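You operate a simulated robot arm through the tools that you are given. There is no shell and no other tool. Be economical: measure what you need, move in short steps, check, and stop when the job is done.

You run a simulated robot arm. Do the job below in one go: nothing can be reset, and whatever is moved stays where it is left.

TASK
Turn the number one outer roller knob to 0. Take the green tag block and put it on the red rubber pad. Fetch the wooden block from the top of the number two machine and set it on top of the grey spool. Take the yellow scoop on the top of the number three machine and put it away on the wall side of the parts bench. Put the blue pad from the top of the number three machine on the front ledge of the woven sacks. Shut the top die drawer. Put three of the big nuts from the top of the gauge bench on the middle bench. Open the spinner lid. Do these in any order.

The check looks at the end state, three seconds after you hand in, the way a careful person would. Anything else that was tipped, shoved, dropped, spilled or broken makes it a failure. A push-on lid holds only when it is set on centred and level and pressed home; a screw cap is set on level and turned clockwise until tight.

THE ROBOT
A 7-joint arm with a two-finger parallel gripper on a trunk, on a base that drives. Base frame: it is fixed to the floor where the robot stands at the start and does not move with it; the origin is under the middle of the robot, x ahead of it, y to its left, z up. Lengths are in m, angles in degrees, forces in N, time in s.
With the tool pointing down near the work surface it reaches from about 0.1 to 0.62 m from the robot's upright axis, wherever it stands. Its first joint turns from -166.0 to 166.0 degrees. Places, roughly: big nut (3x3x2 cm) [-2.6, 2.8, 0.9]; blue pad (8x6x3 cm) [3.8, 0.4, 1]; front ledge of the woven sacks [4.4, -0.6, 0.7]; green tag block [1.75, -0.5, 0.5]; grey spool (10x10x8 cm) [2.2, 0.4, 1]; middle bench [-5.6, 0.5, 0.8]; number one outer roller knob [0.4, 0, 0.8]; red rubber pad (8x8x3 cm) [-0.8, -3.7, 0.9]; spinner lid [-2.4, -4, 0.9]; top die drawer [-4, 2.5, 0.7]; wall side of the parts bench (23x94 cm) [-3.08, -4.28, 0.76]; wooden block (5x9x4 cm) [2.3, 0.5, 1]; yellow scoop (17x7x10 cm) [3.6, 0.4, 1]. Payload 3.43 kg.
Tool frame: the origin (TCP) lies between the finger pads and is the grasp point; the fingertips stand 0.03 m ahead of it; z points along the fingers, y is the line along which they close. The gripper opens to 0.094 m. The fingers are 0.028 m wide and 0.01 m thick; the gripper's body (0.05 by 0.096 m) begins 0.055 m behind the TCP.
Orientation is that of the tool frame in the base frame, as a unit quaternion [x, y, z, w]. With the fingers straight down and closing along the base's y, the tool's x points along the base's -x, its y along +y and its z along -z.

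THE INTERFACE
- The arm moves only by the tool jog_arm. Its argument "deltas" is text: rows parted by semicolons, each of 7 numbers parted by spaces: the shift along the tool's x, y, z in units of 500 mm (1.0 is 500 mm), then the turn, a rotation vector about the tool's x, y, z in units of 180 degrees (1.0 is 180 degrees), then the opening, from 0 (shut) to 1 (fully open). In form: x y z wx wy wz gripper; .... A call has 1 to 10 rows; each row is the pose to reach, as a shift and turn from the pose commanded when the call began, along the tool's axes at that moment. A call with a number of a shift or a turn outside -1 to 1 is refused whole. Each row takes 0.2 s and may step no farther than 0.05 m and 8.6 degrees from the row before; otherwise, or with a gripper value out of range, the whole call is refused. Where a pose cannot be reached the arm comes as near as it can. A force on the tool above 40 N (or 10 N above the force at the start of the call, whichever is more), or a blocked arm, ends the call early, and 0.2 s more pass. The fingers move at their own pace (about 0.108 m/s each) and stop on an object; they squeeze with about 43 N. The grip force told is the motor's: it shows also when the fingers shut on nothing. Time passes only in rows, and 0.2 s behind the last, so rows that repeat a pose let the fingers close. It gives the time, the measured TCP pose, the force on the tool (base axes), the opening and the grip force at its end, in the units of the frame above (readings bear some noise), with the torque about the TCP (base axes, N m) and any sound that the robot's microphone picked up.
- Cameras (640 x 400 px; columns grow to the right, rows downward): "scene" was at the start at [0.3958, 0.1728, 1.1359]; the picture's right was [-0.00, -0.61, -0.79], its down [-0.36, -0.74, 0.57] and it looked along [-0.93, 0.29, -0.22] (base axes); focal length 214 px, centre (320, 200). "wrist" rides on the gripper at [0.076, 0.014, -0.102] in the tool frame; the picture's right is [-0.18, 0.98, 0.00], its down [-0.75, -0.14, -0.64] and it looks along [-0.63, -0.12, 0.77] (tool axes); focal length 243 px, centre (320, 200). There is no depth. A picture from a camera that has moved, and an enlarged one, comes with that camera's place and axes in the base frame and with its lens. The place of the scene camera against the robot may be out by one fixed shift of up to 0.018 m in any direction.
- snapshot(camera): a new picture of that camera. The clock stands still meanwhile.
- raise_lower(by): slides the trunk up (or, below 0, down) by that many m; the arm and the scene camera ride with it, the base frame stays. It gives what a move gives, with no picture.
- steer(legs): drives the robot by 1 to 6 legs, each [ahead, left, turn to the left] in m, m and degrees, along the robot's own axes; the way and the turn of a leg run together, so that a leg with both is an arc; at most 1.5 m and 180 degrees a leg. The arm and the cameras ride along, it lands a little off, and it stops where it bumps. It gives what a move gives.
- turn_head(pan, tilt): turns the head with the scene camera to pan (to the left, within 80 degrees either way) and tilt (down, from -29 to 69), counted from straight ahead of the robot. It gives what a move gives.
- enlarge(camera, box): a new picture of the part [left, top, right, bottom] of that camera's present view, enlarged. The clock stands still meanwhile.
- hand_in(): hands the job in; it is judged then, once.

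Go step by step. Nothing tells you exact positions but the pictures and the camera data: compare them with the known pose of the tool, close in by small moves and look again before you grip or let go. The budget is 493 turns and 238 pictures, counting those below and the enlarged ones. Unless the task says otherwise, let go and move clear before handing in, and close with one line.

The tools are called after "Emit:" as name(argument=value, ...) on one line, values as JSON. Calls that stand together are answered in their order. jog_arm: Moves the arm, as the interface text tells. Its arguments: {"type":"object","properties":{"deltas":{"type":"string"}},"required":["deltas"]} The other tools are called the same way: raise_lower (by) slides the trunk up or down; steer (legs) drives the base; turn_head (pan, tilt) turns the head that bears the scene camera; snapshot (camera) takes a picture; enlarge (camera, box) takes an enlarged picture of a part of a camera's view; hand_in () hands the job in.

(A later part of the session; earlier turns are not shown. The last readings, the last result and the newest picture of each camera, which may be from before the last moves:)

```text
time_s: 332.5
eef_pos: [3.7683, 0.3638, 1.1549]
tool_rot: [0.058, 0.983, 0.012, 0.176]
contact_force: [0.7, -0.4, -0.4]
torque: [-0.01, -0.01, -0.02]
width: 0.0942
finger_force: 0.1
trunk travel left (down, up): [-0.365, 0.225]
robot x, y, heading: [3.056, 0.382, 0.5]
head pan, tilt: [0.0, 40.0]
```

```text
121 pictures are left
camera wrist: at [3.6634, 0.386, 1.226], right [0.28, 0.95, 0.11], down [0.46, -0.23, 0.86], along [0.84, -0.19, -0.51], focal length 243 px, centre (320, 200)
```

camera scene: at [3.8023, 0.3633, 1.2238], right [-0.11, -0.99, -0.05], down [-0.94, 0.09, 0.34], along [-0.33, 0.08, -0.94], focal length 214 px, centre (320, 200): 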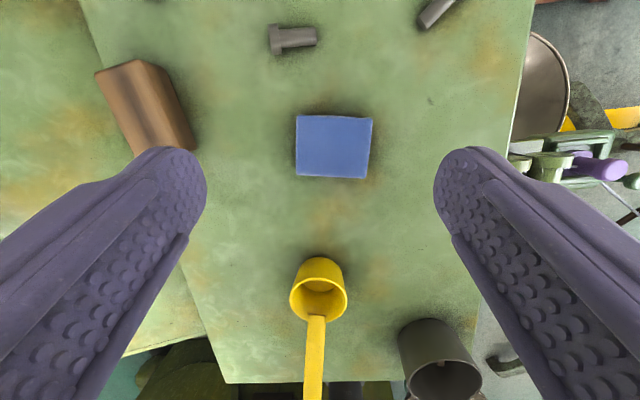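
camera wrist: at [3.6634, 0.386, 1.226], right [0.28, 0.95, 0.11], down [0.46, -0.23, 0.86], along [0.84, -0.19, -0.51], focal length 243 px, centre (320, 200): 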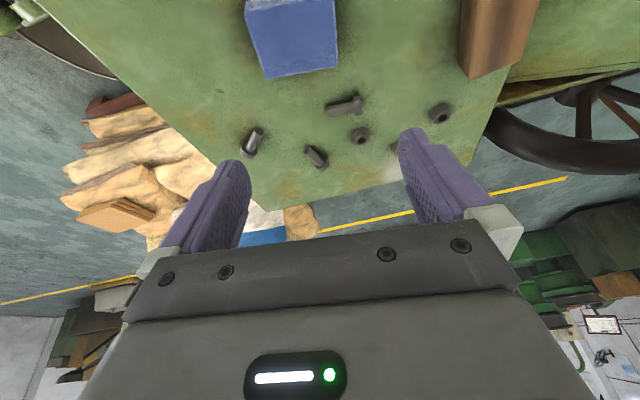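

Aligned with the pad. Descending to straddle it.

Emit:
jog_arm(deltas="0.025 -0.005 0.072 0 0 0 1; 0.049 -0.009 0.143 0 0 0 1; 0.074 -0.014 0.215 0 0 0 1; 0.094 -0.019 0.275 0 0 0 1; 0.094 -0.019 0.275 0 0 0 1")

Emit:
snapshot(camera="scene")

Emit:
snapshot(camera="wrist")

```text
time_s: 333.7
eef_pos: [3.7714, 0.3579, 1.0065]
tool_rot: [0.057, 0.982, 0.013, 0.177]
contact_force: [-0.9, -0.5, 0.2]
torque: [-0.01, 0.0, -0.02]
width: 0.0938
finger_force: 0.1
trunk travel left (down, up): [-0.365, 0.225]
robot x, y, heading: [3.0584, 0.3853, 0.5]
head pan, tilt: [0.0, 40.0]
```

```text
120 pictures are left
camera scene: at [3.8056, 0.3574, 1.0757], right [-0.11, -0.99, -0.05], down [-0.94, 0.09, 0.34], along [-0.33, 0.08, -0.94], focal length 214 px, centre (320, 200)
```

scene: 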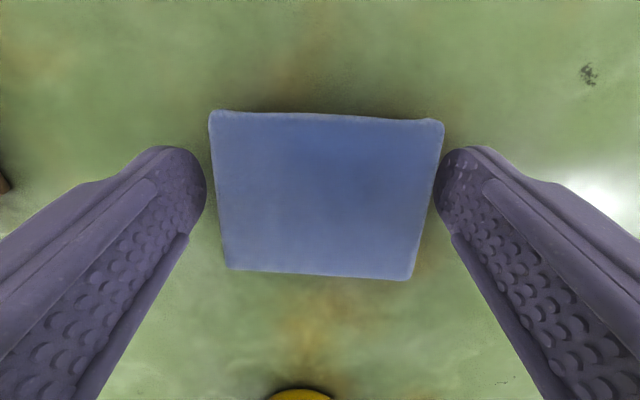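

```text
119 pictures are left
camera wrist: at [3.6667, 0.3801, 1.0779], right [0.28, 0.95, 0.11], down [0.46, -0.23, 0.86], along [0.84, -0.19, -0.51], focal length 243 px, centre (320, 200)
```

wrist: 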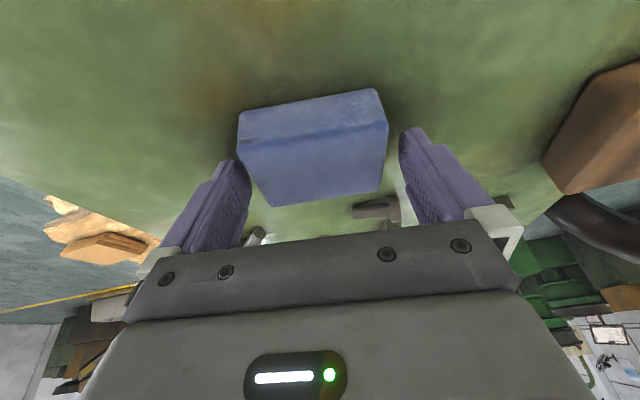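

Emit:
jog_arm(deltas="0.018 -0.003 0.002 0 0 0 1; 0.018 -0.003 0.002 0 0 0 0; 0.018 -0.003 0.002 0 0 0 0; 0.018 -0.003 0.002 0 0 0 0; 0.018 -0.003 0.002 0 0 0 0")

Emit:
snapshot(camera="scene")

```text
time_s: 334.9
eef_pos: [3.7637, 0.3562, 1.0055]
tool_rot: [0.057, 0.982, 0.013, 0.178]
contact_force: [0.6, -4.2, 7.5]
torque: [-0.25, -0.05, -0.03]
width: 0.0762
finger_force: 42.5
trunk travel left (down, up): [-0.365, 0.225]
robot x, y, heading: [3.0531, 0.3874, 0.5]
head pan, tilt: [0.0, 40.0]
```

```text
118 pictures are left
camera scene: at [3.7973, 0.3562, 1.0737], right [-0.11, -0.99, -0.05], down [-0.94, 0.09, 0.34], along [-0.33, 0.08, -0.94], focal length 214 px, centre (320, 200)
```

scene: 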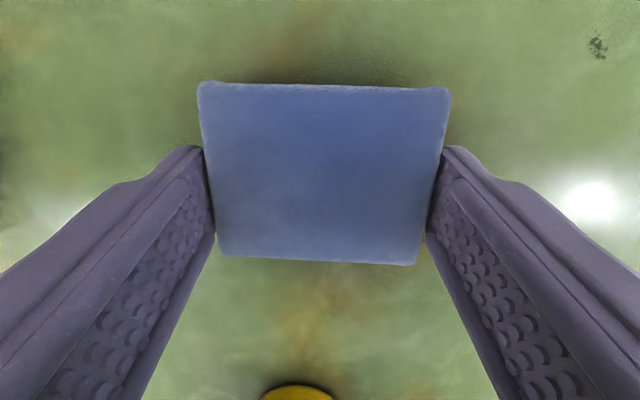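

Emit:
jog_arm(deltas="0 0 -0.02 0 0 0 0; 0 0 -0.05 0 0 0 0; 0 0 -0.1 0 0 0 0; 0 0 -0.1 0 0 0 0")

Emit:
snapshot(camera="wrist")

```text
time_s: 335.9
eef_pos: [3.7467, 0.3567, 1.0491]
tool_rot: [0.058, 0.983, 0.012, 0.176]
contact_force: [0.6, -0.5, -0.8]
torque: [0.02, 0.01, 0.01]
width: 0.076
finger_force: 42.9
trunk travel left (down, up): [-0.365, 0.225]
robot x, y, heading: [3.0533, 0.3831, 0.4]
head pan, tilt: [0.0, 40.0]
```

```text
117 pictures are left
camera wrist: at [3.6421, 0.3791, 1.1208], right [0.28, 0.95, 0.11], down [0.46, -0.23, 0.86], along [0.84, -0.19, -0.51], focal length 243 px, centre (320, 200)
```

wrist: 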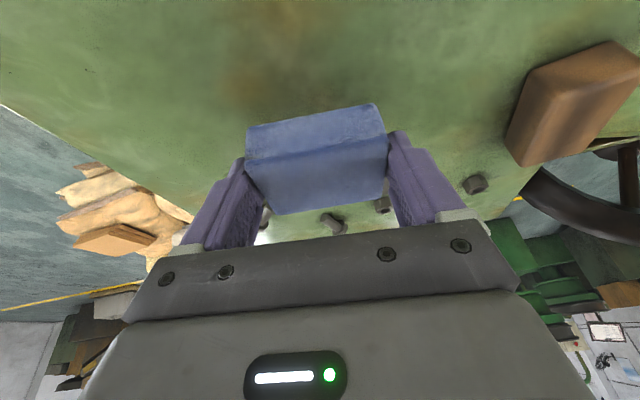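

Holding the pad. Raise up, retract, and drive around to the aisle side of the sacks.

Emit:
raise_lower(by=0.2)

Emit:
jog_arm(deltas="0.075 -0.009 -0.028 0 0 0 0; 0.15 -0.018 -0.056 0 0 0 0; 0.225 -0.026 -0.084 0 0 0 0; 0.3 -0.035 -0.112 0 0 0 0; 0.373 -0.044 -0.139 0 0 0 0; 0.373 -0.044 -0.139 0 0 0 0")

Emit:
steer(legs=[[-0.22, 0, 0], [0, -1.3, 0], [0, -1.2, 0]])

```text
time_s: 338.1
eef_pos: [3.7477, 0.3568, 1.2484]
tool_rot: [0.058, 0.983, 0.013, 0.176]
contact_force: [0.4, 0.3, -1.0]
torque: [0.01, 0.0, 0.0]
width: 0.076
finger_force: 43.0
trunk travel left (down, up): [-0.565, 0.025]
robot x, y, heading: [3.052, 0.3814, 0.5]
head pan, tilt: [0.0, 40.0]
```

```text
time_s: 339.5
eef_pos: [3.5481, 0.3587, 1.2507]
tool_rot: [0.058, 0.983, 0.013, 0.175]
contact_force: [-0.4, -0.3, -0.6]
torque: [-0.02, 0.02, 0.01]
width: 0.0759
finger_force: 43.5
trunk travel left (down, up): [-0.565, 0.025]
robot x, y, heading: [3.0563, 0.3816, 0.5]
head pan, tilt: [0.0, 40.0]
```

```text
time_s: 352.9
eef_pos: [3.3607, -2.1226, 1.2515]
tool_rot: [0.051, 0.983, 0.015, 0.176]
contact_force: [0.4, -0.4, -0.4]
torque: [-0.01, 0.0, 0.0]
width: 0.0759
finger_force: 42.7
trunk travel left (down, up): [-0.565, 0.025]
robot x, y, heading: [2.8699, -2.1021, 1.0]
head pan, tilt: [0.0, 40.0]
```

Emit:
turn_head(pan=25, tilt=-29)

Emit:
snapshot(camera="scene")

```text
time_s: 354.3
eef_pos: [3.3608, -2.1232, 1.2505]
tool_rot: [0.052, 0.983, 0.015, 0.176]
contact_force: [0.2, -0.8, -1.0]
torque: [-0.02, 0.02, 0.01]
width: 0.0759
finger_force: 43.3
trunk travel left (down, up): [-0.565, 0.025]
robot x, y, heading: [2.8684, -2.1029, 1.2]
head pan, tilt: [25.0, -28.6]
```

```text
116 pictures are left
camera scene: at [3.4851, -2.1052, 1.3798], right [0.06, -0.9, -0.44], down [-0.65, 0.3, -0.7], along [0.76, 0.33, -0.56], focal length 214 px, centre (320, 200)
```

scene: 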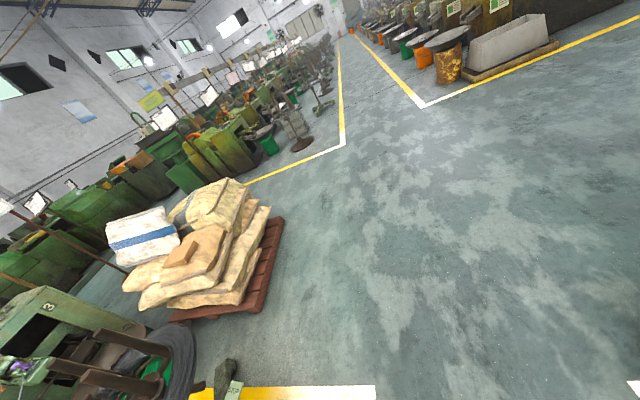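

The sacks' pallet spans about x 4.2–5.25 with its south face at y≈-0.77. I'll drive over and face it from the aisle.

Emit:
steer(legs=[[1.5, 0, 0], [0.1, 0, 0], [0, 0, 89], [0.35, 0, 0]])

Emit:
turn_head(pan=0, tilt=-20)

Emit:
snapshot(camera="scene")

```text
time_s: 368.2
eef_pos: [4.5206, -1.2312, 1.2513]
tool_rot: [-0.645, 0.743, 0.133, 0.117]
contact_force: [-1.2, 0.0, -1.1]
torque: [-0.04, -0.02, 0.0]
width: 0.0759
finger_force: 42.8
trunk travel left (down, up): [-0.565, 0.025]
robot x, y, heading: [4.4849, -1.724, 89.0]
head pan, tilt: [25.0, -28.6]
```

```text
time_s: 369.1
eef_pos: [4.5203, -1.2308, 1.2495]
tool_rot: [-0.645, 0.743, 0.133, 0.117]
contact_force: [-1.3, -0.1, 0.2]
torque: [-0.01, 0.0, 0.0]
width: 0.076
finger_force: 43.1
trunk travel left (down, up): [-0.565, 0.025]
robot x, y, heading: [4.4844, -1.7222, 89.3]
head pan, tilt: [0.0, -20.0]
```

```text
115 pictures are left
camera scene: at [4.546, -1.1152, 1.3604], right [0.99, -0.13, -0.05], down [-0.13, -0.75, -0.65], along [0.05, 0.65, -0.76], focal length 214 px, centre (320, 200)
```

scene: 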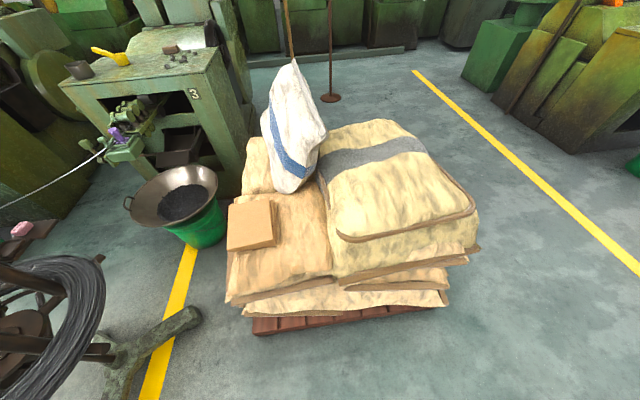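

The ledge (front-left sack) has free space just right of the cardboard, around [4.49, -0.67]. I'll drive in, extend over it and lower the trunk.

Emit:
steer(legs=[[0.4, 0, 0]])

Emit:
jog_arm(deltas="-0.07 0 0.025 0 0 0 0; -0.14 0 0.05 0 0 0 0; -0.21 0 0.077 0 0 0 0; -0.28 0.0 0.103 0 0 0 0; -0.28 0.0 0.103 0 0 0 0")

Emit:
raise_lower(by=-0.3)

Emit:
turn_head(pan=0, tilt=10)

Emit:
snapshot(camera="scene")

Emit:
snapshot(camera="wrist")

```text
time_s: 371.6
eef_pos: [4.5262, -0.8306, 1.2512]
tool_rot: [-0.646, 0.743, 0.133, 0.117]
contact_force: [0.3, 0.6, -0.6]
torque: [-0.01, 0.02, -0.01]
width: 0.0759
finger_force: 42.9
trunk travel left (down, up): [-0.565, 0.025]
robot x, y, heading: [4.4923, -1.3193, 89.4]
head pan, tilt: [0.0, -20.0]
```

```text
time_s: 372.8
eef_pos: [4.5467, -0.684, 1.252]
tool_rot: [-0.644, 0.744, 0.132, 0.117]
contact_force: [0.0, 0.5, -0.3]
torque: [0.0, 0.0, 0.0]
width: 0.0754
finger_force: 43.2
trunk travel left (down, up): [-0.565, 0.025]
robot x, y, heading: [4.4893, -1.3221, 89.0]
head pan, tilt: [0.0, -20.0]
```

```text
time_s: 375.8
eef_pos: [4.5458, -0.6835, 0.9515]
tool_rot: [-0.645, 0.743, 0.133, 0.117]
contact_force: [0.1, 0.1, -0.5]
torque: [0.02, 0.0, -0.01]
width: 0.0755
finger_force: 42.5
trunk travel left (down, up): [-0.265, 0.325]
robot x, y, heading: [4.4894, -1.3209, 88.9]
head pan, tilt: [0.0, -20.0]
```

```text
time_s: 376.7
eef_pos: [4.5458, -0.6838, 0.9513]
tool_rot: [-0.646, 0.743, 0.133, 0.118]
contact_force: [0.0, -0.6, -0.8]
torque: [-0.01, -0.02, -0.01]
width: 0.0755
finger_force: 43.5
trunk travel left (down, up): [-0.265, 0.325]
robot x, y, heading: [4.4894, -1.3223, 89.2]
head pan, tilt: [0.0, 10.0]
```

```text
114 pictures are left
camera scene: at [4.5661, -0.6039, 1.029], right [0.99, -0.13, -0.05], down [-0.14, -0.97, -0.18], along [-0.02, 0.18, -0.98], focal length 214 px, centre (320, 200)
```

scene: 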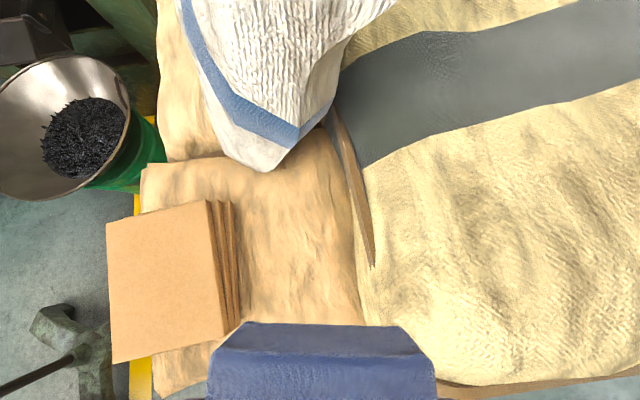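

```text
113 pictures are left
camera wrist: at [4.5215, -0.7884, 1.0221], right [-0.95, 0.3, 0.11], down [0.24, 0.46, 0.86], along [0.21, 0.84, -0.51], focal length 243 px, centre (320, 200)
```

wrist: 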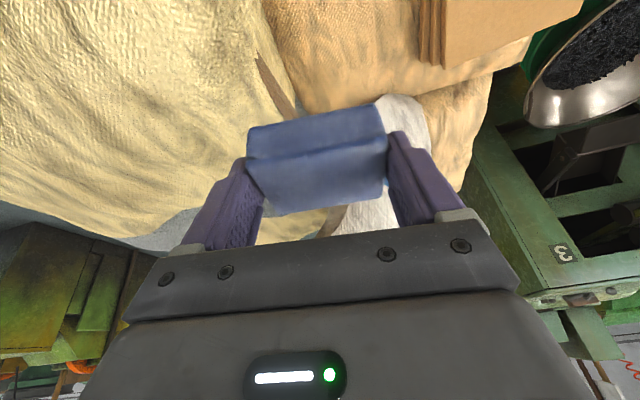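

I'll shift 4 cm west to centre on the free ledge, lower and look again.

Emit:
jog_arm(deltas="0 0.04 0 0 0 0 0; 0 0.082 0 0 0 0 0; 0 0.082 0 0 0 0 0")

Emit:
raise_lower(by=-0.15)

Emit:
snapshot(camera="scene")

Emit:
snapshot(camera="wrist")

```text
time_s: 377.5
eef_pos: [4.5071, -0.6782, 0.9529]
tool_rot: [-0.645, 0.744, 0.132, 0.117]
contact_force: [0.2, -0.2, 0.1]
torque: [0.03, 0.03, 0.02]
width: 0.0751
finger_force: 42.7
trunk travel left (down, up): [-0.265, 0.325]
robot x, y, heading: [4.4894, -1.3238, 89.0]
head pan, tilt: [0.0, 10.0]
```

```text
time_s: 379.2
eef_pos: [4.5077, -0.678, 0.8033]
tool_rot: [-0.644, 0.744, 0.132, 0.118]
contact_force: [0.1, -0.5, -0.7]
torque: [0.0, -0.01, 0.02]
width: 0.0738
finger_force: 42.8
trunk travel left (down, up): [-0.115, 0.475]
robot x, y, heading: [4.4894, -1.3214, 89.1]
head pan, tilt: [0.0, 10.0]
```

```text
112 pictures are left
camera scene: at [4.5263, -0.5989, 0.8813], right [0.99, -0.13, -0.05], down [-0.14, -0.97, -0.18], along [-0.02, 0.18, -0.98], focal length 214 px, centre (320, 200)
```

scene: 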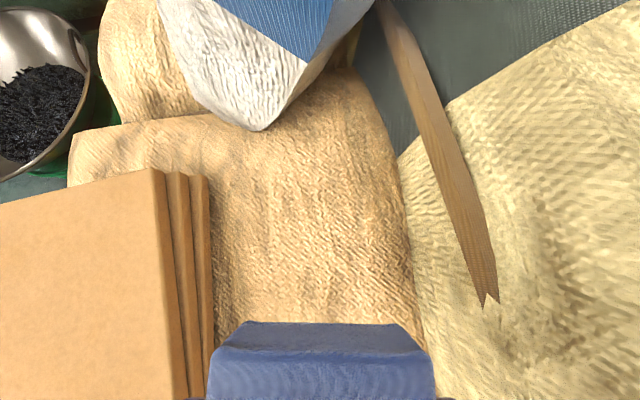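

```text
111 pictures are left
camera wrist: at [4.4818, -0.7833, 0.8745], right [-0.95, 0.3, 0.11], down [0.24, 0.46, 0.86], along [0.21, 0.84, -0.51], focal length 243 px, centre (320, 200)
```

wrist: 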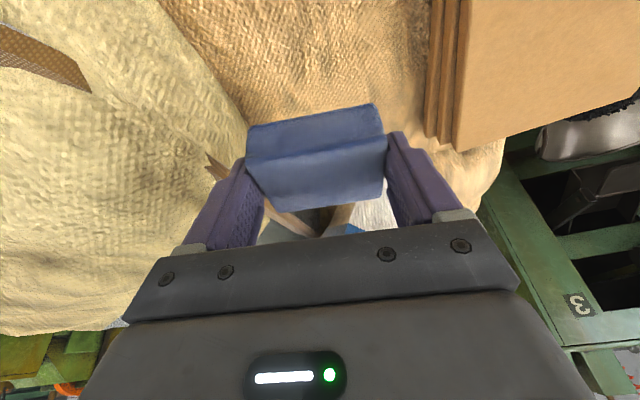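

Emit:
jog_arm(deltas="0.012 -0.033 0.037 0 0 0 0; 0.023 -0.033 0.075 0 0 0 0; 0.03 -0.034 0.094 0 0 0 0; 0.03 -0.034 0.094 0 0 0 0")

Emit:
jog_arm(deltas="0.004 0 0.009 0 0 0 0; 0.007 0 0.019 0 0 0 0; 0.007 0 0.019 0 0 0 0")

```text
time_s: 380.2
eef_pos: [4.5222, -0.6787, 0.7558]
tool_rot: [-0.645, 0.744, 0.131, 0.117]
contact_force: [-0.2, 0.0, 0.4]
torque: [0.0, 0.02, 0.0]
width: 0.0738
finger_force: 43.0
trunk travel left (down, up): [-0.115, 0.475]
robot x, y, heading: [4.4896, -1.3229, 88.9]
head pan, tilt: [0.0, 10.0]
```

```text
time_s: 381.1
eef_pos: [4.521, -0.6794, 0.744]
tool_rot: [-0.645, 0.743, 0.133, 0.117]
contact_force: [0.5, 0.1, -1.5]
torque: [0.0, 0.0, -0.01]
width: 0.0741
finger_force: 42.8
trunk travel left (down, up): [-0.115, 0.475]
robot x, y, heading: [4.4903, -1.322, 88.9]
head pan, tilt: [0.0, 10.0]
```

Emit:
jog_arm(deltas="0.004 0 0.009 0 0 0 0; 0.007 0 0.019 0 0 0 0; 0.007 0 0.019 0 0 0 0")

Emit:
snapshot(camera="wrist")

```text
time_s: 381.9
eef_pos: [4.5206, -0.6801, 0.7325]
tool_rot: [-0.645, 0.743, 0.133, 0.118]
contact_force: [-0.8, -0.2, -0.8]
torque: [-0.02, -0.02, -0.02]
width: 0.0739
finger_force: 43.1
trunk travel left (down, up): [-0.115, 0.475]
robot x, y, heading: [4.4896, -1.3234, 89.1]
head pan, tilt: [0.0, 10.0]
```

```text
110 pictures are left
camera wrist: at [4.4954, -0.7835, 0.8035], right [-0.95, 0.3, 0.11], down [0.24, 0.46, 0.86], along [0.21, 0.84, -0.51], focal length 243 px, centre (320, 200)
```

wrist: 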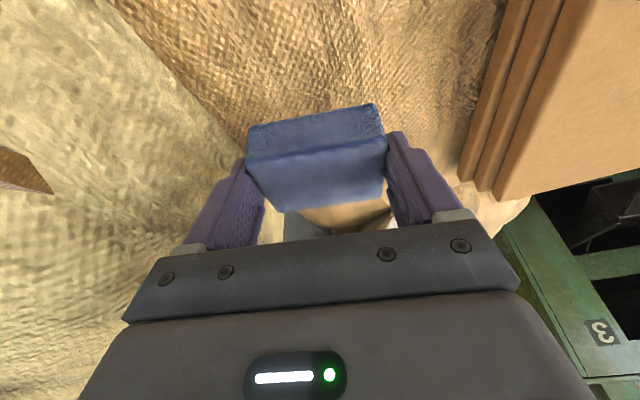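

Emit:
jog_arm(deltas="0.004 0 0.009 0 0 0 0; 0.007 0 0.019 0 0 0 0; 0.011 0 0.028 0 0 0 0; 0.014 0 0.037 0 0 0 0; 0.014 0 0.037 0 0 0 0")

Emit:
snapshot(camera="scene")

```text
time_s: 383.1
eef_pos: [4.5195, -0.6779, 0.712]
tool_rot: [-0.645, 0.743, 0.133, 0.117]
contact_force: [0.5, 0.6, -0.4]
torque: [0.01, 0.02, 0.0]
width: 0.074
finger_force: 42.6
trunk travel left (down, up): [-0.115, 0.475]
robot x, y, heading: [4.4922, -1.3237, 88.9]
head pan, tilt: [0.0, 10.0]
```

```text
109 pictures are left
camera scene: at [4.539, -0.5989, 0.7912], right [0.99, -0.13, -0.05], down [-0.14, -0.97, -0.18], along [-0.02, 0.18, -0.98], focal length 214 px, centre (320, 200)
```

scene: 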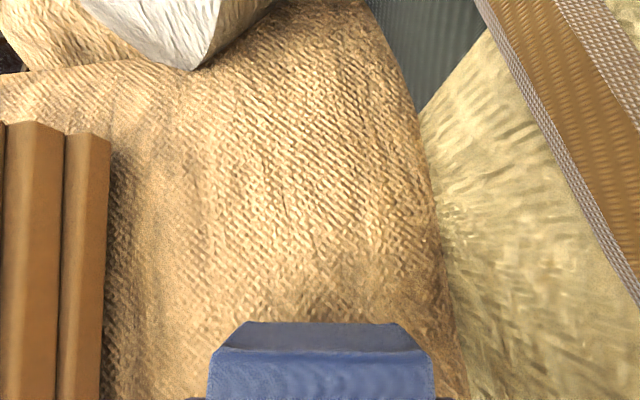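

Emit:
jog_arm(deltas="0.004 0 0.009 0 0 0 0; 0.007 0 0.019 0 0 0 0; 0.011 0 0.028 0 0 0 0; 0.014 0 0.037 0 0 0 0; 0.014 0 0.037 0 0 0 0")

Emit:
jog_arm(deltas="0.004 0 0.009 0 0 0 0; 0.007 0 0.019 0 0 0 0; 0.007 0 0.019 0 0 0 0")

```text
time_s: 384.2
eef_pos: [4.5194, -0.6786, 0.6933]
tool_rot: [-0.645, 0.743, 0.133, 0.117]
contact_force: [-0.4, 0.4, -0.6]
torque: [-0.02, -0.05, 0.01]
width: 0.0742
finger_force: 43.3
trunk travel left (down, up): [-0.115, 0.475]
robot x, y, heading: [4.4882, -1.3244, 89.2]
head pan, tilt: [0.0, 10.0]
```

```text
time_s: 384.8
eef_pos: [4.5188, -0.6774, 0.6921]
tool_rot: [-0.644, 0.743, 0.136, 0.12]
contact_force: [-2.3, -14.6, 27.2]
torque: [-1.19, -0.86, -0.5]
width: 0.0742
finger_force: 43.1
trunk travel left (down, up): [-0.115, 0.475]
robot x, y, heading: [4.4889, -1.3245, 88.9]
head pan, tilt: [0.0, 10.0]
stopped in row 2: the force on the tool passed its limit at 46 N (the readings are from after the stop); the commanded pose is now the measured one
```

Contact with the sack surface. Release gently and withdraw upward.

Emit:
jog_arm(deltas="0 0 -0.004 0 0 0 0.82; 0 0 -0.004 0 0 0 0.95; 0 0 -0.004 0 0 0 0.98; 0 0 -0.03 0 0 0 0.98; 0 0 -0.1 0 0 0 0.98; 0 0 -0.18 0 0 0 0.98")

Emit:
snapshot(camera="scene")

Emit:
snapshot(camera="wrist")

```text
time_s: 386.2
eef_pos: [4.5172, -0.7084, 0.7742]
tool_rot: [-0.645, 0.743, 0.134, 0.119]
contact_force: [-0.5, -0.6, -0.3]
torque: [-0.03, 0.02, -0.03]
width: 0.0919
finger_force: 0.1
trunk travel left (down, up): [-0.115, 0.475]
robot x, y, heading: [4.4925, -1.3221, 89.0]
head pan, tilt: [0.0, 10.0]
```

```text
108 pictures are left
camera scene: at [4.5362, -0.6292, 0.8524], right [0.99, -0.13, -0.05], down [-0.14, -0.97, -0.18], along [-0.02, 0.19, -0.98], focal length 214 px, centre (320, 200)
```

scene: 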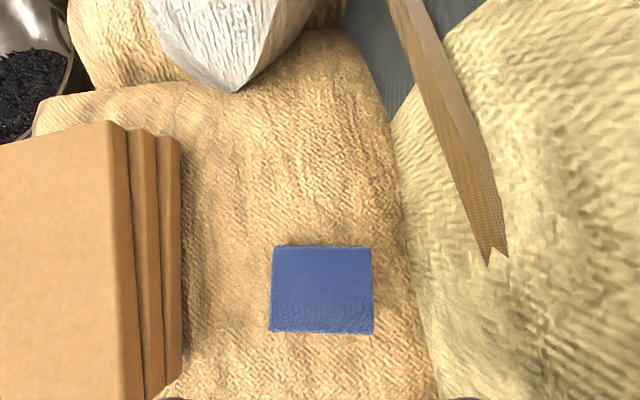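

```text
107 pictures are left
camera wrist: at [4.4918, -0.8137, 0.8446], right [-0.95, 0.3, 0.11], down [0.24, 0.45, 0.86], along [0.21, 0.84, -0.5], focal length 243 px, centre (320, 200)
```

wrist: 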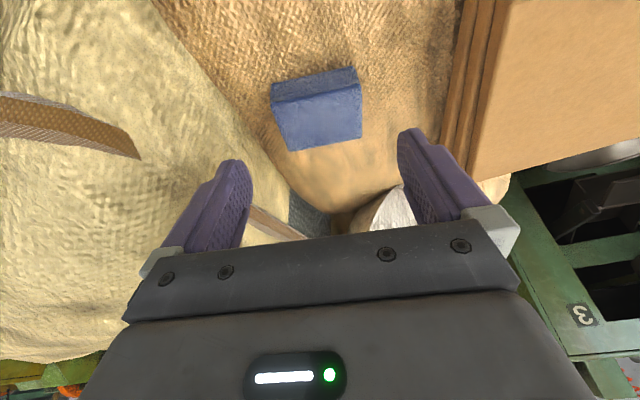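

The pad lies flat on the ledge. Now raise, retract, and drive back to machine three for the scoop.

Emit:
raise_lower(by=0.45)

Emit:
jog_arm(deltas="0.075 0.012 -0.028 0 0 -0.01 0.6; 0.15 0.025 -0.056 0 0 -0.022 0.6; 0.225 0.037 -0.084 0 0 -0.033 0.6; 0.26 0.045 -0.1 0 0 -0.044 0.6; 0.26 0.045 -0.1 0 0 -0.044 0.6")

Emit:
steer(legs=[[-0.78, 0, 0], [0, 1.45, 0], [0, 0.2, 0], [1.25, 0, 0], [1.2, 0, 0], [0, 0, -89]])

Emit:
snapshot(camera="scene")

```text
refused: 0.45 is not a number from -0.4 to 0.4
```

```text
time_s: 387.4
eef_pos: [4.4782, -0.8467, 0.7756]
tool_rot: [-0.694, 0.697, 0.126, 0.128]
contact_force: [-0.4, -0.1, -0.6]
torque: [-0.02, 0.01, 0.0]
width: 0.0565
finger_force: 0.1
trunk travel left (down, up): [-0.115, 0.475]
robot x, y, heading: [4.4893, -1.3194, 89.2]
head pan, tilt: [0.0, 10.0]
```

```text
time_s: 413.9
eef_pos: [3.3356, 0.6017, 0.7741]
tool_rot: [-0.225, 0.958, 0.04, 0.174]
contact_force: [-2.2, 0.2, 1.6]
torque: [-0.15, -0.25, 0.03]
width: 0.0564
finger_force: 0.2
trunk travel left (down, up): [-0.115, 0.475]
robot x, y, heading: [2.9133, 0.3808, 24.9]
head pan, tilt: [0.0, 10.0]
stopped in leg 6: the force on the tool passed its limit at 60 N (the readings are from after the stop); the commanded pose is now the measured one
```

```text
106 pictures are left
camera scene: at [3.4082, 0.641, 0.8529], right [0.44, -0.9, 0.0], down [-0.88, -0.44, -0.18], along [0.16, 0.08, -0.98], focal length 214 px, centre (320, 200)
```

scene: 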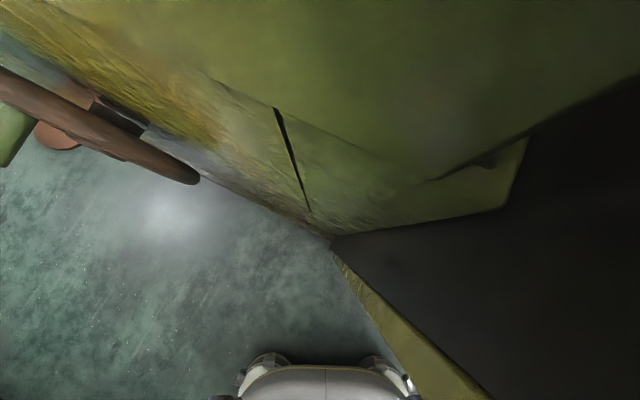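

My raise was refused and the arm was still low when turning; it touched machine three's front panel. I'll rotate back, then raise properly and check for damage.

Emit:
steer(legs=[[0, 0, 45]])

Emit:
raise_lower(by=0.4)

Emit:
turn_head(pan=0, tilt=-29)

Emit:
snapshot(camera="scene")

```text
time_s: 416.4
eef_pos: [3.0623, 0.8345, 0.7747]
tool_rot: [-0.57, 0.802, 0.102, 0.146]
contact_force: [0.3, -0.4, 0.5]
torque: [0.04, 0.0, 0.02]
width: 0.0566
finger_force: 0.1
trunk travel left (down, up): [-0.115, 0.475]
robot x, y, heading: [2.9172, 0.3854, 69.1]
head pan, tilt: [0.0, 10.0]
```

```text
time_s: 420.2
eef_pos: [3.062, 0.8355, 1.1749]
tool_rot: [-0.57, 0.802, 0.102, 0.146]
contact_force: [-0.2, -0.3, 0.1]
torque: [0.0, 0.03, -0.01]
width: 0.0565
finger_force: 0.0
trunk travel left (down, up): [-0.515, 0.075]
robot x, y, heading: [2.9145, 0.3801, 69.1]
head pan, tilt: [0.0, 10.0]
```

```text
time_s: 421.3
eef_pos: [3.0607, 0.8355, 1.1749]
tool_rot: [-0.57, 0.802, 0.103, 0.147]
contact_force: [-0.1, -0.1, 0.5]
torque: [-0.02, -0.01, 0.01]
width: 0.0564
finger_force: 0.0
trunk travel left (down, up): [-0.515, 0.075]
robot x, y, heading: [2.9142, 0.3811, 69.3]
head pan, tilt: [0.0, -28.6]
```

```text
105 pictures are left
camera scene: at [3.1065, 0.9522, 1.297], right [0.94, -0.33, 0.0], down [-0.21, -0.62, -0.76], along [0.25, 0.71, -0.65], focal length 214 px, centre (320, 200)
```

scene: 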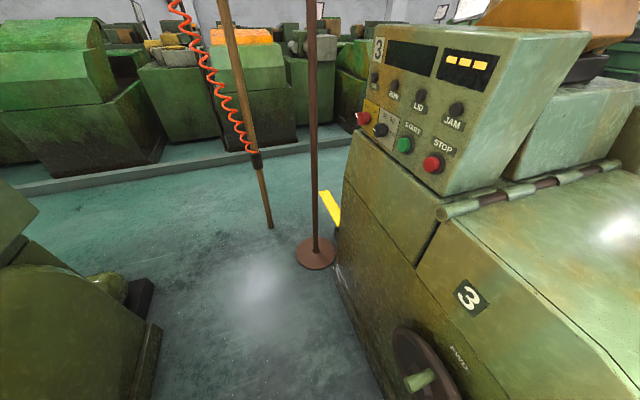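

Nothing seems disturbed. I'll raise the last bit, step south, turn east there, and slide back north over the cabinet.

Emit:
raise_lower(by=0.07)

Emit:
steer(legs=[[-0.467, -0.123, 0], [0, 0, -69], [0, 0.48, 0]])

Emit:
turn_head(pan=0, tilt=0)

Emit:
snapshot(camera="scene")

```text
time_s: 422.3
eef_pos: [3.061, 0.8356, 1.2431]
tool_rot: [-0.57, 0.802, 0.103, 0.146]
contact_force: [-0.1, -0.6, 0.7]
torque: [-0.05, -0.04, -0.01]
width: 0.0563
finger_force: 0.1
trunk travel left (down, up): [-0.585, 0.005]
robot x, y, heading: [2.9151, 0.3833, 69.1]
head pan, tilt: [0.0, -28.6]
```

```text
time_s: 430.7
eef_pos: [3.3428, 0.3892, 1.2443]
tool_rot: [-0.008, 0.984, 0.0, 0.178]
contact_force: [-0.1, 0.6, 0.4]
torque: [0.0, -0.03, 0.0]
width: 0.0563
finger_force: 0.0
trunk travel left (down, up): [-0.585, 0.005]
robot x, y, heading: [2.8712, 0.3721, -0.7]
head pan, tilt: [0.0, -28.6]
```

```text
time_s: 431.6
eef_pos: [3.3408, 0.3887, 1.2448]
tool_rot: [-0.007, 0.984, 0.0, 0.179]
contact_force: [0.2, -0.3, -0.3]
torque: [0.0, 0.04, 0.0]
width: 0.0565
finger_force: 0.1
trunk travel left (down, up): [-0.585, 0.005]
robot x, y, heading: [2.8674, 0.3727, -0.8]
head pan, tilt: [0.0, 0.0]
```

```text
104 pictures are left
camera scene: at [3.4371, 0.3961, 1.3314], right [0.02, -1.0, 0.0], down [-0.94, -0.02, -0.35], along [0.35, 0.0, -0.94], focal length 214 px, centre (320, 200)
```

scene: 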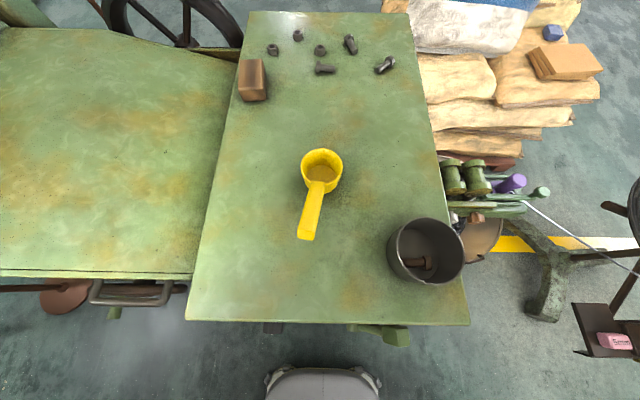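

The scoop's handle points back toward me. I'll drive closer, make the tool vertical and aim over the middle of the handle at about [3.52, 0.408].

Emit:
steer(legs=[[0.15, 0, 0]])

Emit:
jog_arm(deltas="-0.01 0.01 0 0 0.03 0.011 0.6; -0.03 0.02 0 0 0.06 0.022 0.6; -0.05 0.03 0.01 0 0.09 0.033 0.6; -0.055 0.038 0.02 0 0.113 0.044 0.6; -0.055 0.038 0.02 0 0.113 0.044 0.6")

Emit:
raise_lower(by=-0.1)

Emit:
turn_head(pan=0, tilt=35)

Emit:
snapshot(camera="scene")

Emit:
snapshot(camera="wrist")

```text
time_s: 432.9
eef_pos: [3.4916, 0.3876, 1.244]
tool_rot: [-0.007, 0.984, 0.0, 0.178]
contact_force: [0.8, 0.0, 0.4]
torque: [-0.02, 0.06, 0.02]
width: 0.0564
finger_force: 0.1
trunk travel left (down, up): [-0.585, 0.005]
robot x, y, heading: [3.0138, 0.3682, -0.3]
head pan, tilt: [0.0, 0.0]
```

```text
time_s: 434.1
eef_pos: [3.5183, 0.4074, 1.245]
tool_rot: [0.061, 0.998, 0.011, 0.001]
contact_force: [-0.3, 0.6, 0.6]
torque: [-0.01, -0.02, -0.02]
width: 0.0564
finger_force: 0.0
trunk travel left (down, up): [-0.585, 0.005]
robot x, y, heading: [3.0135, 0.3718, -0.9]
head pan, tilt: [0.0, 0.0]
```

```text
time_s: 435.5
eef_pos: [3.5202, 0.4071, 1.1449]
tool_rot: [0.061, 0.998, 0.011, 0.003]
contact_force: [-0.5, 0.4, 0.4]
torque: [0.0, 0.0, -0.03]
width: 0.0565
finger_force: 0.1
trunk travel left (down, up): [-0.485, 0.105]
robot x, y, heading: [3.0145, 0.3749, -0.8]
head pan, tilt: [0.0, 0.0]
```

```text
time_s: 436.5
eef_pos: [3.5196, 0.4068, 1.1444]
tool_rot: [0.06, 0.998, 0.012, 0.002]
contact_force: [0.1, 0.7, -0.5]
torque: [-0.01, 0.0, 0.01]
width: 0.0564
finger_force: 0.0
trunk travel left (down, up): [-0.485, 0.105]
robot x, y, heading: [3.0105, 0.3711, -0.7]
head pan, tilt: [0.0, 35.0]
```

```text
103 pictures are left
camera scene: at [3.5789, 0.4049, 1.1974], right [-0.12, -0.99, -0.02], down [-0.82, 0.09, 0.57], along [-0.56, 0.09, -0.82], focal length 214 px, centre (320, 200)
```

scene: 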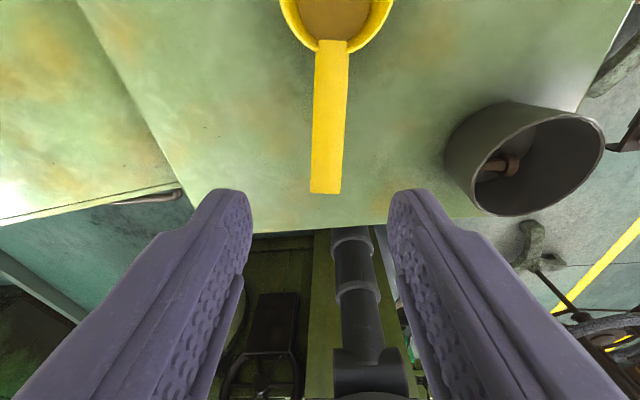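

```text
102 pictures are left
camera wrist: at [3.4448, 0.4276, 1.2479], right [0.3, 0.95, 0.02], down [0.73, -0.24, 0.64], along [0.62, -0.18, -0.77], focal length 243 px, centre (320, 200)
```

wrist: 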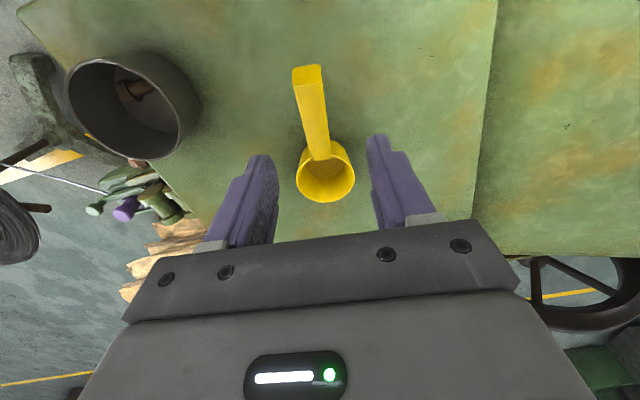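

Handle geometry is clear: it rises from z≈0.99 at the cup to 1.05 at its end. I'll grip it at mid-length.

Emit:
jog_arm(deltas="-0.01 -0.001 0.08 0 0 0 0.6; -0.021 -0.002 0.16 0 0 0 0.6; -0.021 -0.004 0.22 0 0 0 0.6; -0.021 -0.004 0.256 0 0 0 0.6; -0.021 -0.004 0.256 0 0 0 0; -0.021 -0.004 0.256 0 0 0 0; -0.021 -0.004 0.256 0 0 0 0")

Emit:
snapshot(camera="wrist")

```text
time_s: 438.1
eef_pos: [3.5304, 0.4056, 1.0161]
tool_rot: [0.06, 0.998, 0.011, 0.001]
contact_force: [0.6, -0.5, 0.8]
torque: [0.0, 0.01, -0.01]
width: 0.0275
finger_force: 43.4
trunk travel left (down, up): [-0.485, 0.105]
robot x, y, heading: [3.0118, 0.3706, -0.8]
head pan, tilt: [0.0, 35.0]
```

```text
101 pictures are left
camera wrist: at [3.4559, 0.4265, 1.1192], right [0.3, 0.95, 0.02], down [0.73, -0.24, 0.64], along [0.62, -0.18, -0.77], focal length 243 px, centre (320, 200)
```

wrist: 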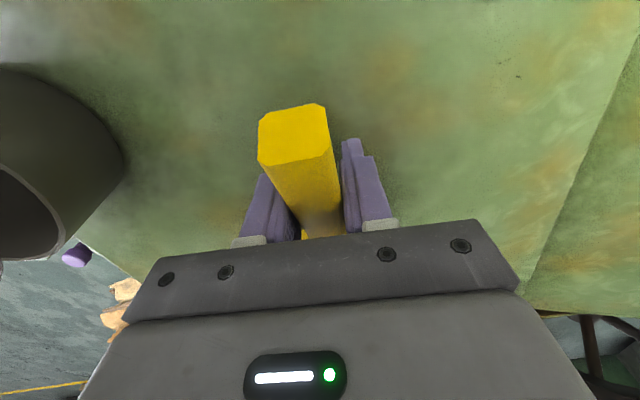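

Handle gripped. Lift, retract and start the drive back west.

Emit:
raise_lower(by=0.1)

Emit:
jog_arm(deltas="0 0 -0.08 0 0 0 0; 0.04 0 -0.16 0 0 0 0; 0.1 0 -0.2 0 0 0 0; 0.1 0 -0.2 0 0 0 0")

Emit:
snapshot(camera="wrist")

Emit:
steer(legs=[[-0.15, 0, 0], [0, -1.25, 0], [0, -1.24, 0], [-1.4, 0, 0], [-1.4, 0, 0]])

```text
time_s: 439.4
eef_pos: [3.5306, 0.4057, 1.1155]
tool_rot: [0.06, 0.998, 0.011, 0.001]
contact_force: [-0.9, 0.2, -0.9]
torque: [-0.01, 0.04, 0.02]
width: 0.0274
finger_force: 43.3
trunk travel left (down, up): [-0.585, 0.005]
robot x, y, heading: [3.0189, 0.3689, -0.8]
head pan, tilt: [0.0, 35.0]
```

```text
time_s: 440.4
eef_pos: [3.4818, 0.4097, 1.2168]
tool_rot: [0.061, 0.998, 0.011, 0.002]
contact_force: [0.9, 0.5, -1.5]
torque: [0.01, 0.07, -0.04]
width: 0.0272
finger_force: 42.8
trunk travel left (down, up): [-0.585, 0.005]
robot x, y, heading: [3.0153, 0.3699, -0.9]
head pan, tilt: [0.0, 35.0]
```

```text
100 pictures are left
camera wrist: at [3.4065, 0.4303, 1.3198], right [0.3, 0.95, 0.02], down [0.73, -0.24, 0.64], along [0.62, -0.18, -0.77], focal length 243 px, centre (320, 200)
```

wrist: 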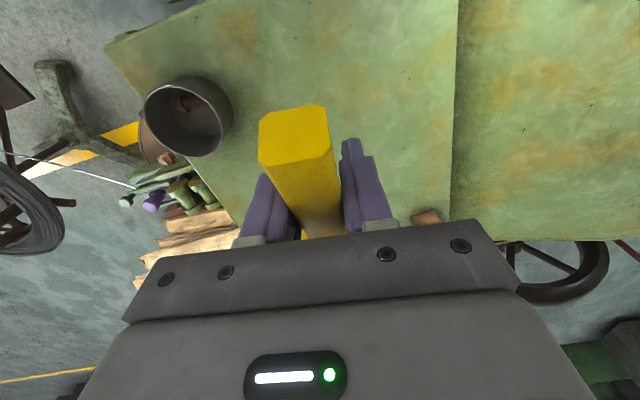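

```text
time_s: 466.6
eef_pos: [0.5233, -1.9786, 1.2162]
tool_rot: [0.078, 0.997, 0.011, 0.003]
contact_force: [-0.2, 0.1, -0.7]
torque: [0.02, 0.07, 0.01]
width: 0.0275
finger_force: 43.7
trunk travel left (down, up): [-0.585, 0.005]
robot x, y, heading: [0.0572, -2.0006, -2.6]
head pan, tilt: [0.0, 35.0]
```

Continue west, turn around, and go down the east side of the spinner, passing south of its open lid.

Emit:
steer(legs=[[-1.45, 0, 2.6], [0, 0, 180]])

Emit:
turn_head(pan=0, tilt=-25)

```text
time_s: 481.1
eef_pos: [-1.8564, -1.9537, 1.217]
tool_rot: [0.996, -0.09, -0.002, 0.011]
contact_force: [-0.2, 0.0, -1.5]
torque: [0.02, -0.05, -0.04]
width: 0.0276
finger_force: 43.1
trunk travel left (down, up): [-0.585, 0.005]
robot x, y, heading: [-1.3872, -1.945, 175.8]
head pan, tilt: [0.0, 35.0]
```

```text
time_s: 482.4
eef_pos: [-1.8553, -1.9537, 1.2168]
tool_rot: [0.996, -0.091, -0.002, 0.012]
contact_force: [0.2, -0.8, -0.6]
torque: [0.0, -0.05, 0.0]
width: 0.0276
finger_force: 42.8
trunk travel left (down, up): [-0.585, 0.005]
robot x, y, heading: [-1.3869, -1.943, 175.8]
head pan, tilt: [0.0, -25.0]
```

Emit:
steer(legs=[[0.06, 0, 4], [0, 1.28, 0], [0, 1.28, 0]])

Emit:
snapshot(camera="scene")

```text
time_s: 495.4
eef_pos: [-1.936, -4.5205, 1.2167]
tool_rot: [0.998, -0.062, -0.003, 0.011]
contact_force: [0.5, -0.5, 0.0]
torque: [0.01, -0.07, -0.03]
width: 0.0273
finger_force: 43.3
trunk travel left (down, up): [-0.585, 0.005]
robot x, y, heading: [-1.4735, -4.4801, 179.1]
head pan, tilt: [0.0, -25.0]
```

```text
99 pictures are left
camera scene: at [-2.0737, -4.4959, 1.2867], right [0.12, 0.99, -0.02], down [0.9, -0.12, -0.42], along [-0.42, 0.03, -0.9], focal length 214 px, centre (320, 200)
```

scene: 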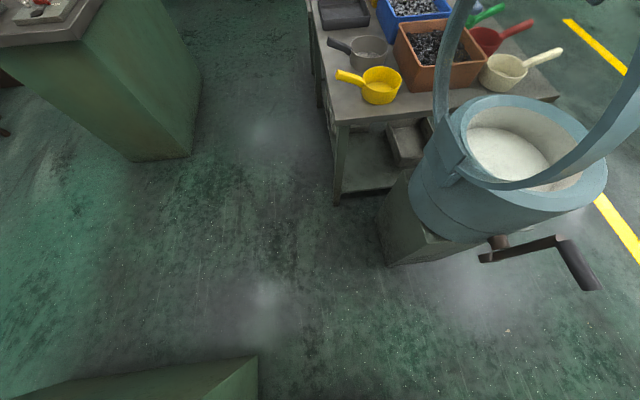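

The way is clear. Bench top's south edge is at y≈-4.38; there seems to be a free spot between the sieve and the dark tray around x≈-3.02. Driving round.

Emit:
steer(legs=[[0.5, 0, 0], [0.5, 0.22, 0], [0.48, 0.06, 0], [0, 0, -89]])

Emit:
snapshot(camera="scene")

```text
time_s: 507.4
eef_pos: [-2.9963, -4.2791, 1.2169]
tool_rot: [-0.665, 0.747, 0.01, -0.006]
contact_force: [0.4, 0.0, -0.9]
torque: [-0.02, 0.02, 0.0]
width: 0.0273
finger_force: 43.2
trunk travel left (down, up): [-0.585, 0.005]
robot x, y, heading: [-2.9529, -4.7457, 89.3]
head pan, tilt: [0.0, -25.0]
```

```text
98 pictures are left
camera scene: at [-2.9714, -4.1295, 1.2867], right [0.99, -0.12, -0.02], down [-0.11, -0.9, -0.42], along [0.03, 0.42, -0.9], focal length 214 px, centre (320, 200)
```

scene: 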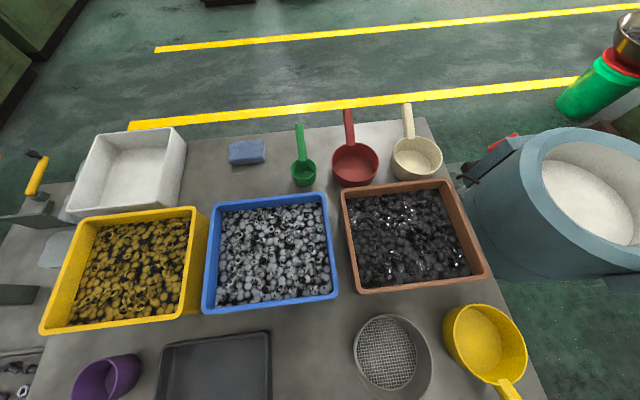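

The free gap is about 17 cm wide at x≈-3.01. Shift over it and lower.

Emit:
jog_arm(deltas="0.06 0.02 0 0 0 0 0; 0.127 0.04 0 0 0 0 0; 0.127 0.04 0 0 0 0 0")

Emit:
raise_lower(by=-0.3)

Emit:
turn_head(pan=0, tilt=0)

Emit:
snapshot(camera="scene")

Emit:
snapshot(camera="wrist")

```text
time_s: 508.2
eef_pos: [-3.0233, -4.34, 1.2187]
tool_rot: [-0.665, 0.747, 0.01, -0.006]
contact_force: [-0.2, -0.1, -0.9]
torque: [-0.05, 0.03, 0.0]
width: 0.0275
finger_force: 42.8
trunk travel left (down, up): [-0.585, 0.005]
robot x, y, heading: [-2.9567, -4.7451, 89.3]
head pan, tilt: [0.0, -25.0]
```

```text
time_s: 511.2
eef_pos: [-3.0239, -4.3398, 0.9181]
tool_rot: [-0.664, 0.747, 0.01, -0.007]
contact_force: [1.1, -1.2, -1.1]
torque: [-0.02, 0.0, -0.03]
width: 0.0277
finger_force: 42.9
trunk travel left (down, up): [-0.285, 0.305]
robot x, y, heading: [-2.9575, -4.7471, 89.6]
head pan, tilt: [0.0, -25.0]
```

```text
time_s: 512.0
eef_pos: [-3.0234, -4.3405, 0.9175]
tool_rot: [-0.664, 0.747, 0.009, -0.006]
contact_force: [0.4, 0.0, -1.7]
torque: [-0.05, -0.02, 0.03]
width: 0.0274
finger_force: 43.0
trunk travel left (down, up): [-0.285, 0.305]
robot x, y, heading: [-2.9547, -4.7421, 89.3]
head pan, tilt: [0.0, 0.0]
```

```text
97 pictures are left
camera scene: at [-3.0032, -4.2255, 0.9682], right [0.99, -0.12, -0.02], down [-0.12, -0.99, 0.0], along [-0.02, 0.01, -1.0], focal length 214 px, centre (320, 200)
```

scene: 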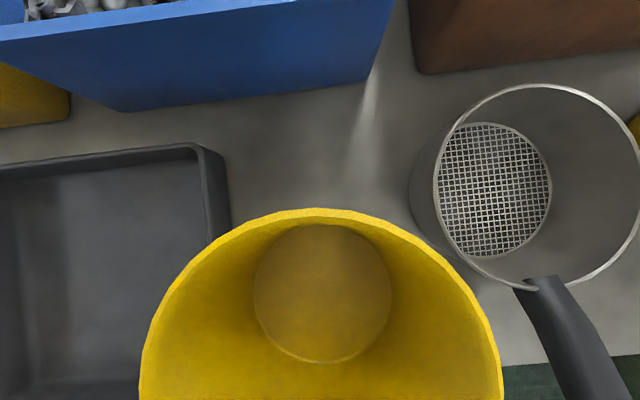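

```text
96 pictures are left
camera wrist: at [-3.0439, -4.4148, 1.0205], right [-0.95, 0.3, 0.02], down [0.24, 0.73, 0.64], along [0.17, 0.62, -0.77], focal length 243 px, centre (320, 200)
```

wrist: 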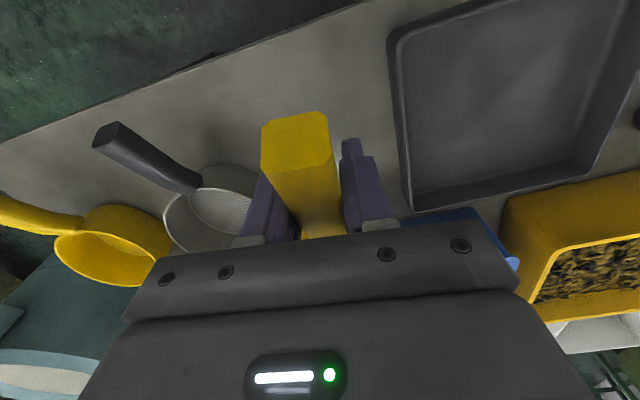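

Cup fits between the tray and the sieve with ~3 cm margins. Lowering to the bench.

Emit:
raise_lower(by=-0.09)

Emit:
jog_arm(deltas="0 0 0.01 0 0 0 0; 0 0 0.02 0 0 0 0; 0 0 0.03 0 0 0 0; 0 0 0.03 0 0 0 0")

Emit:
snapshot(camera="wrist")

```text
time_s: 513.3
eef_pos: [-3.0225, -4.3398, 0.8269]
tool_rot: [-0.664, 0.747, 0.009, -0.006]
contact_force: [0.1, 0.2, -1.2]
torque: [-0.04, -0.02, 0.01]
width: 0.0275
finger_force: 43.2
trunk travel left (down, up): [-0.195, 0.395]
robot x, y, heading: [-2.9581, -4.7437, 89.8]
head pan, tilt: [0.0, 0.0]
```

```text
time_s: 514.3
eef_pos: [-3.0233, -4.3416, 0.8118]
tool_rot: [-0.665, 0.747, 0.01, -0.006]
contact_force: [0.4, 0.1, -0.8]
torque: [-0.07, 0.01, 0.0]
width: 0.0272
finger_force: 43.3
trunk travel left (down, up): [-0.195, 0.395]
robot x, y, heading: [-2.9539, -4.7415, 89.5]
head pan, tilt: [0.0, 0.0]
```

```text
95 pictures are left
camera wrist: at [-3.0443, -4.415, 0.9159], right [-0.95, 0.3, 0.02], down [0.24, 0.73, 0.64], along [0.17, 0.62, -0.77], focal length 243 px, centre (320, 200)
```

wrist: 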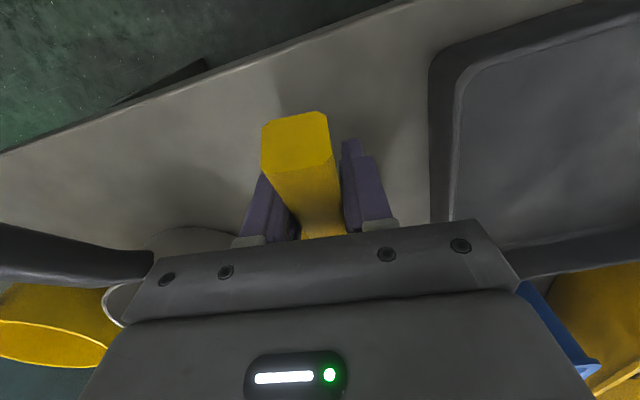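

Emit:
jog_arm(deltas="0 0 0.008 0 0 0 0; 0 0 0.016 0 0 0 0; 0 0 0.016 0 0 0 0")

Emit:
jog_arm(deltas="0 0 0.006 0 0 0 0; 0 0 0.01 0 0 0 0; 0 0 0.01 0 0 0 0")

```text
time_s: 515.1
eef_pos: [-3.0245, -4.3402, 0.806]
tool_rot: [-0.665, 0.747, 0.011, -0.006]
contact_force: [1.0, -4.1, 20.7]
torque: [1.17, -0.14, -0.11]
width: 0.0274
finger_force: 43.0
trunk travel left (down, up): [-0.195, 0.395]
robot x, y, heading: [-2.9553, -4.74, 89.6]
head pan, tilt: [0.0, 0.0]
```

```text
time_s: 515.9
eef_pos: [-3.0236, -4.342, 0.7999]
tool_rot: [-0.665, 0.747, 0.01, -0.007]
contact_force: [-1.5, -7.3, 21.6]
torque: [0.9, -0.07, 0.07]
width: 0.0277
finger_force: 43.4
trunk travel left (down, up): [-0.195, 0.395]
robot x, y, heading: [-2.9554, -4.7444, 89.5]
head pan, tilt: [0.0, 0.0]
```

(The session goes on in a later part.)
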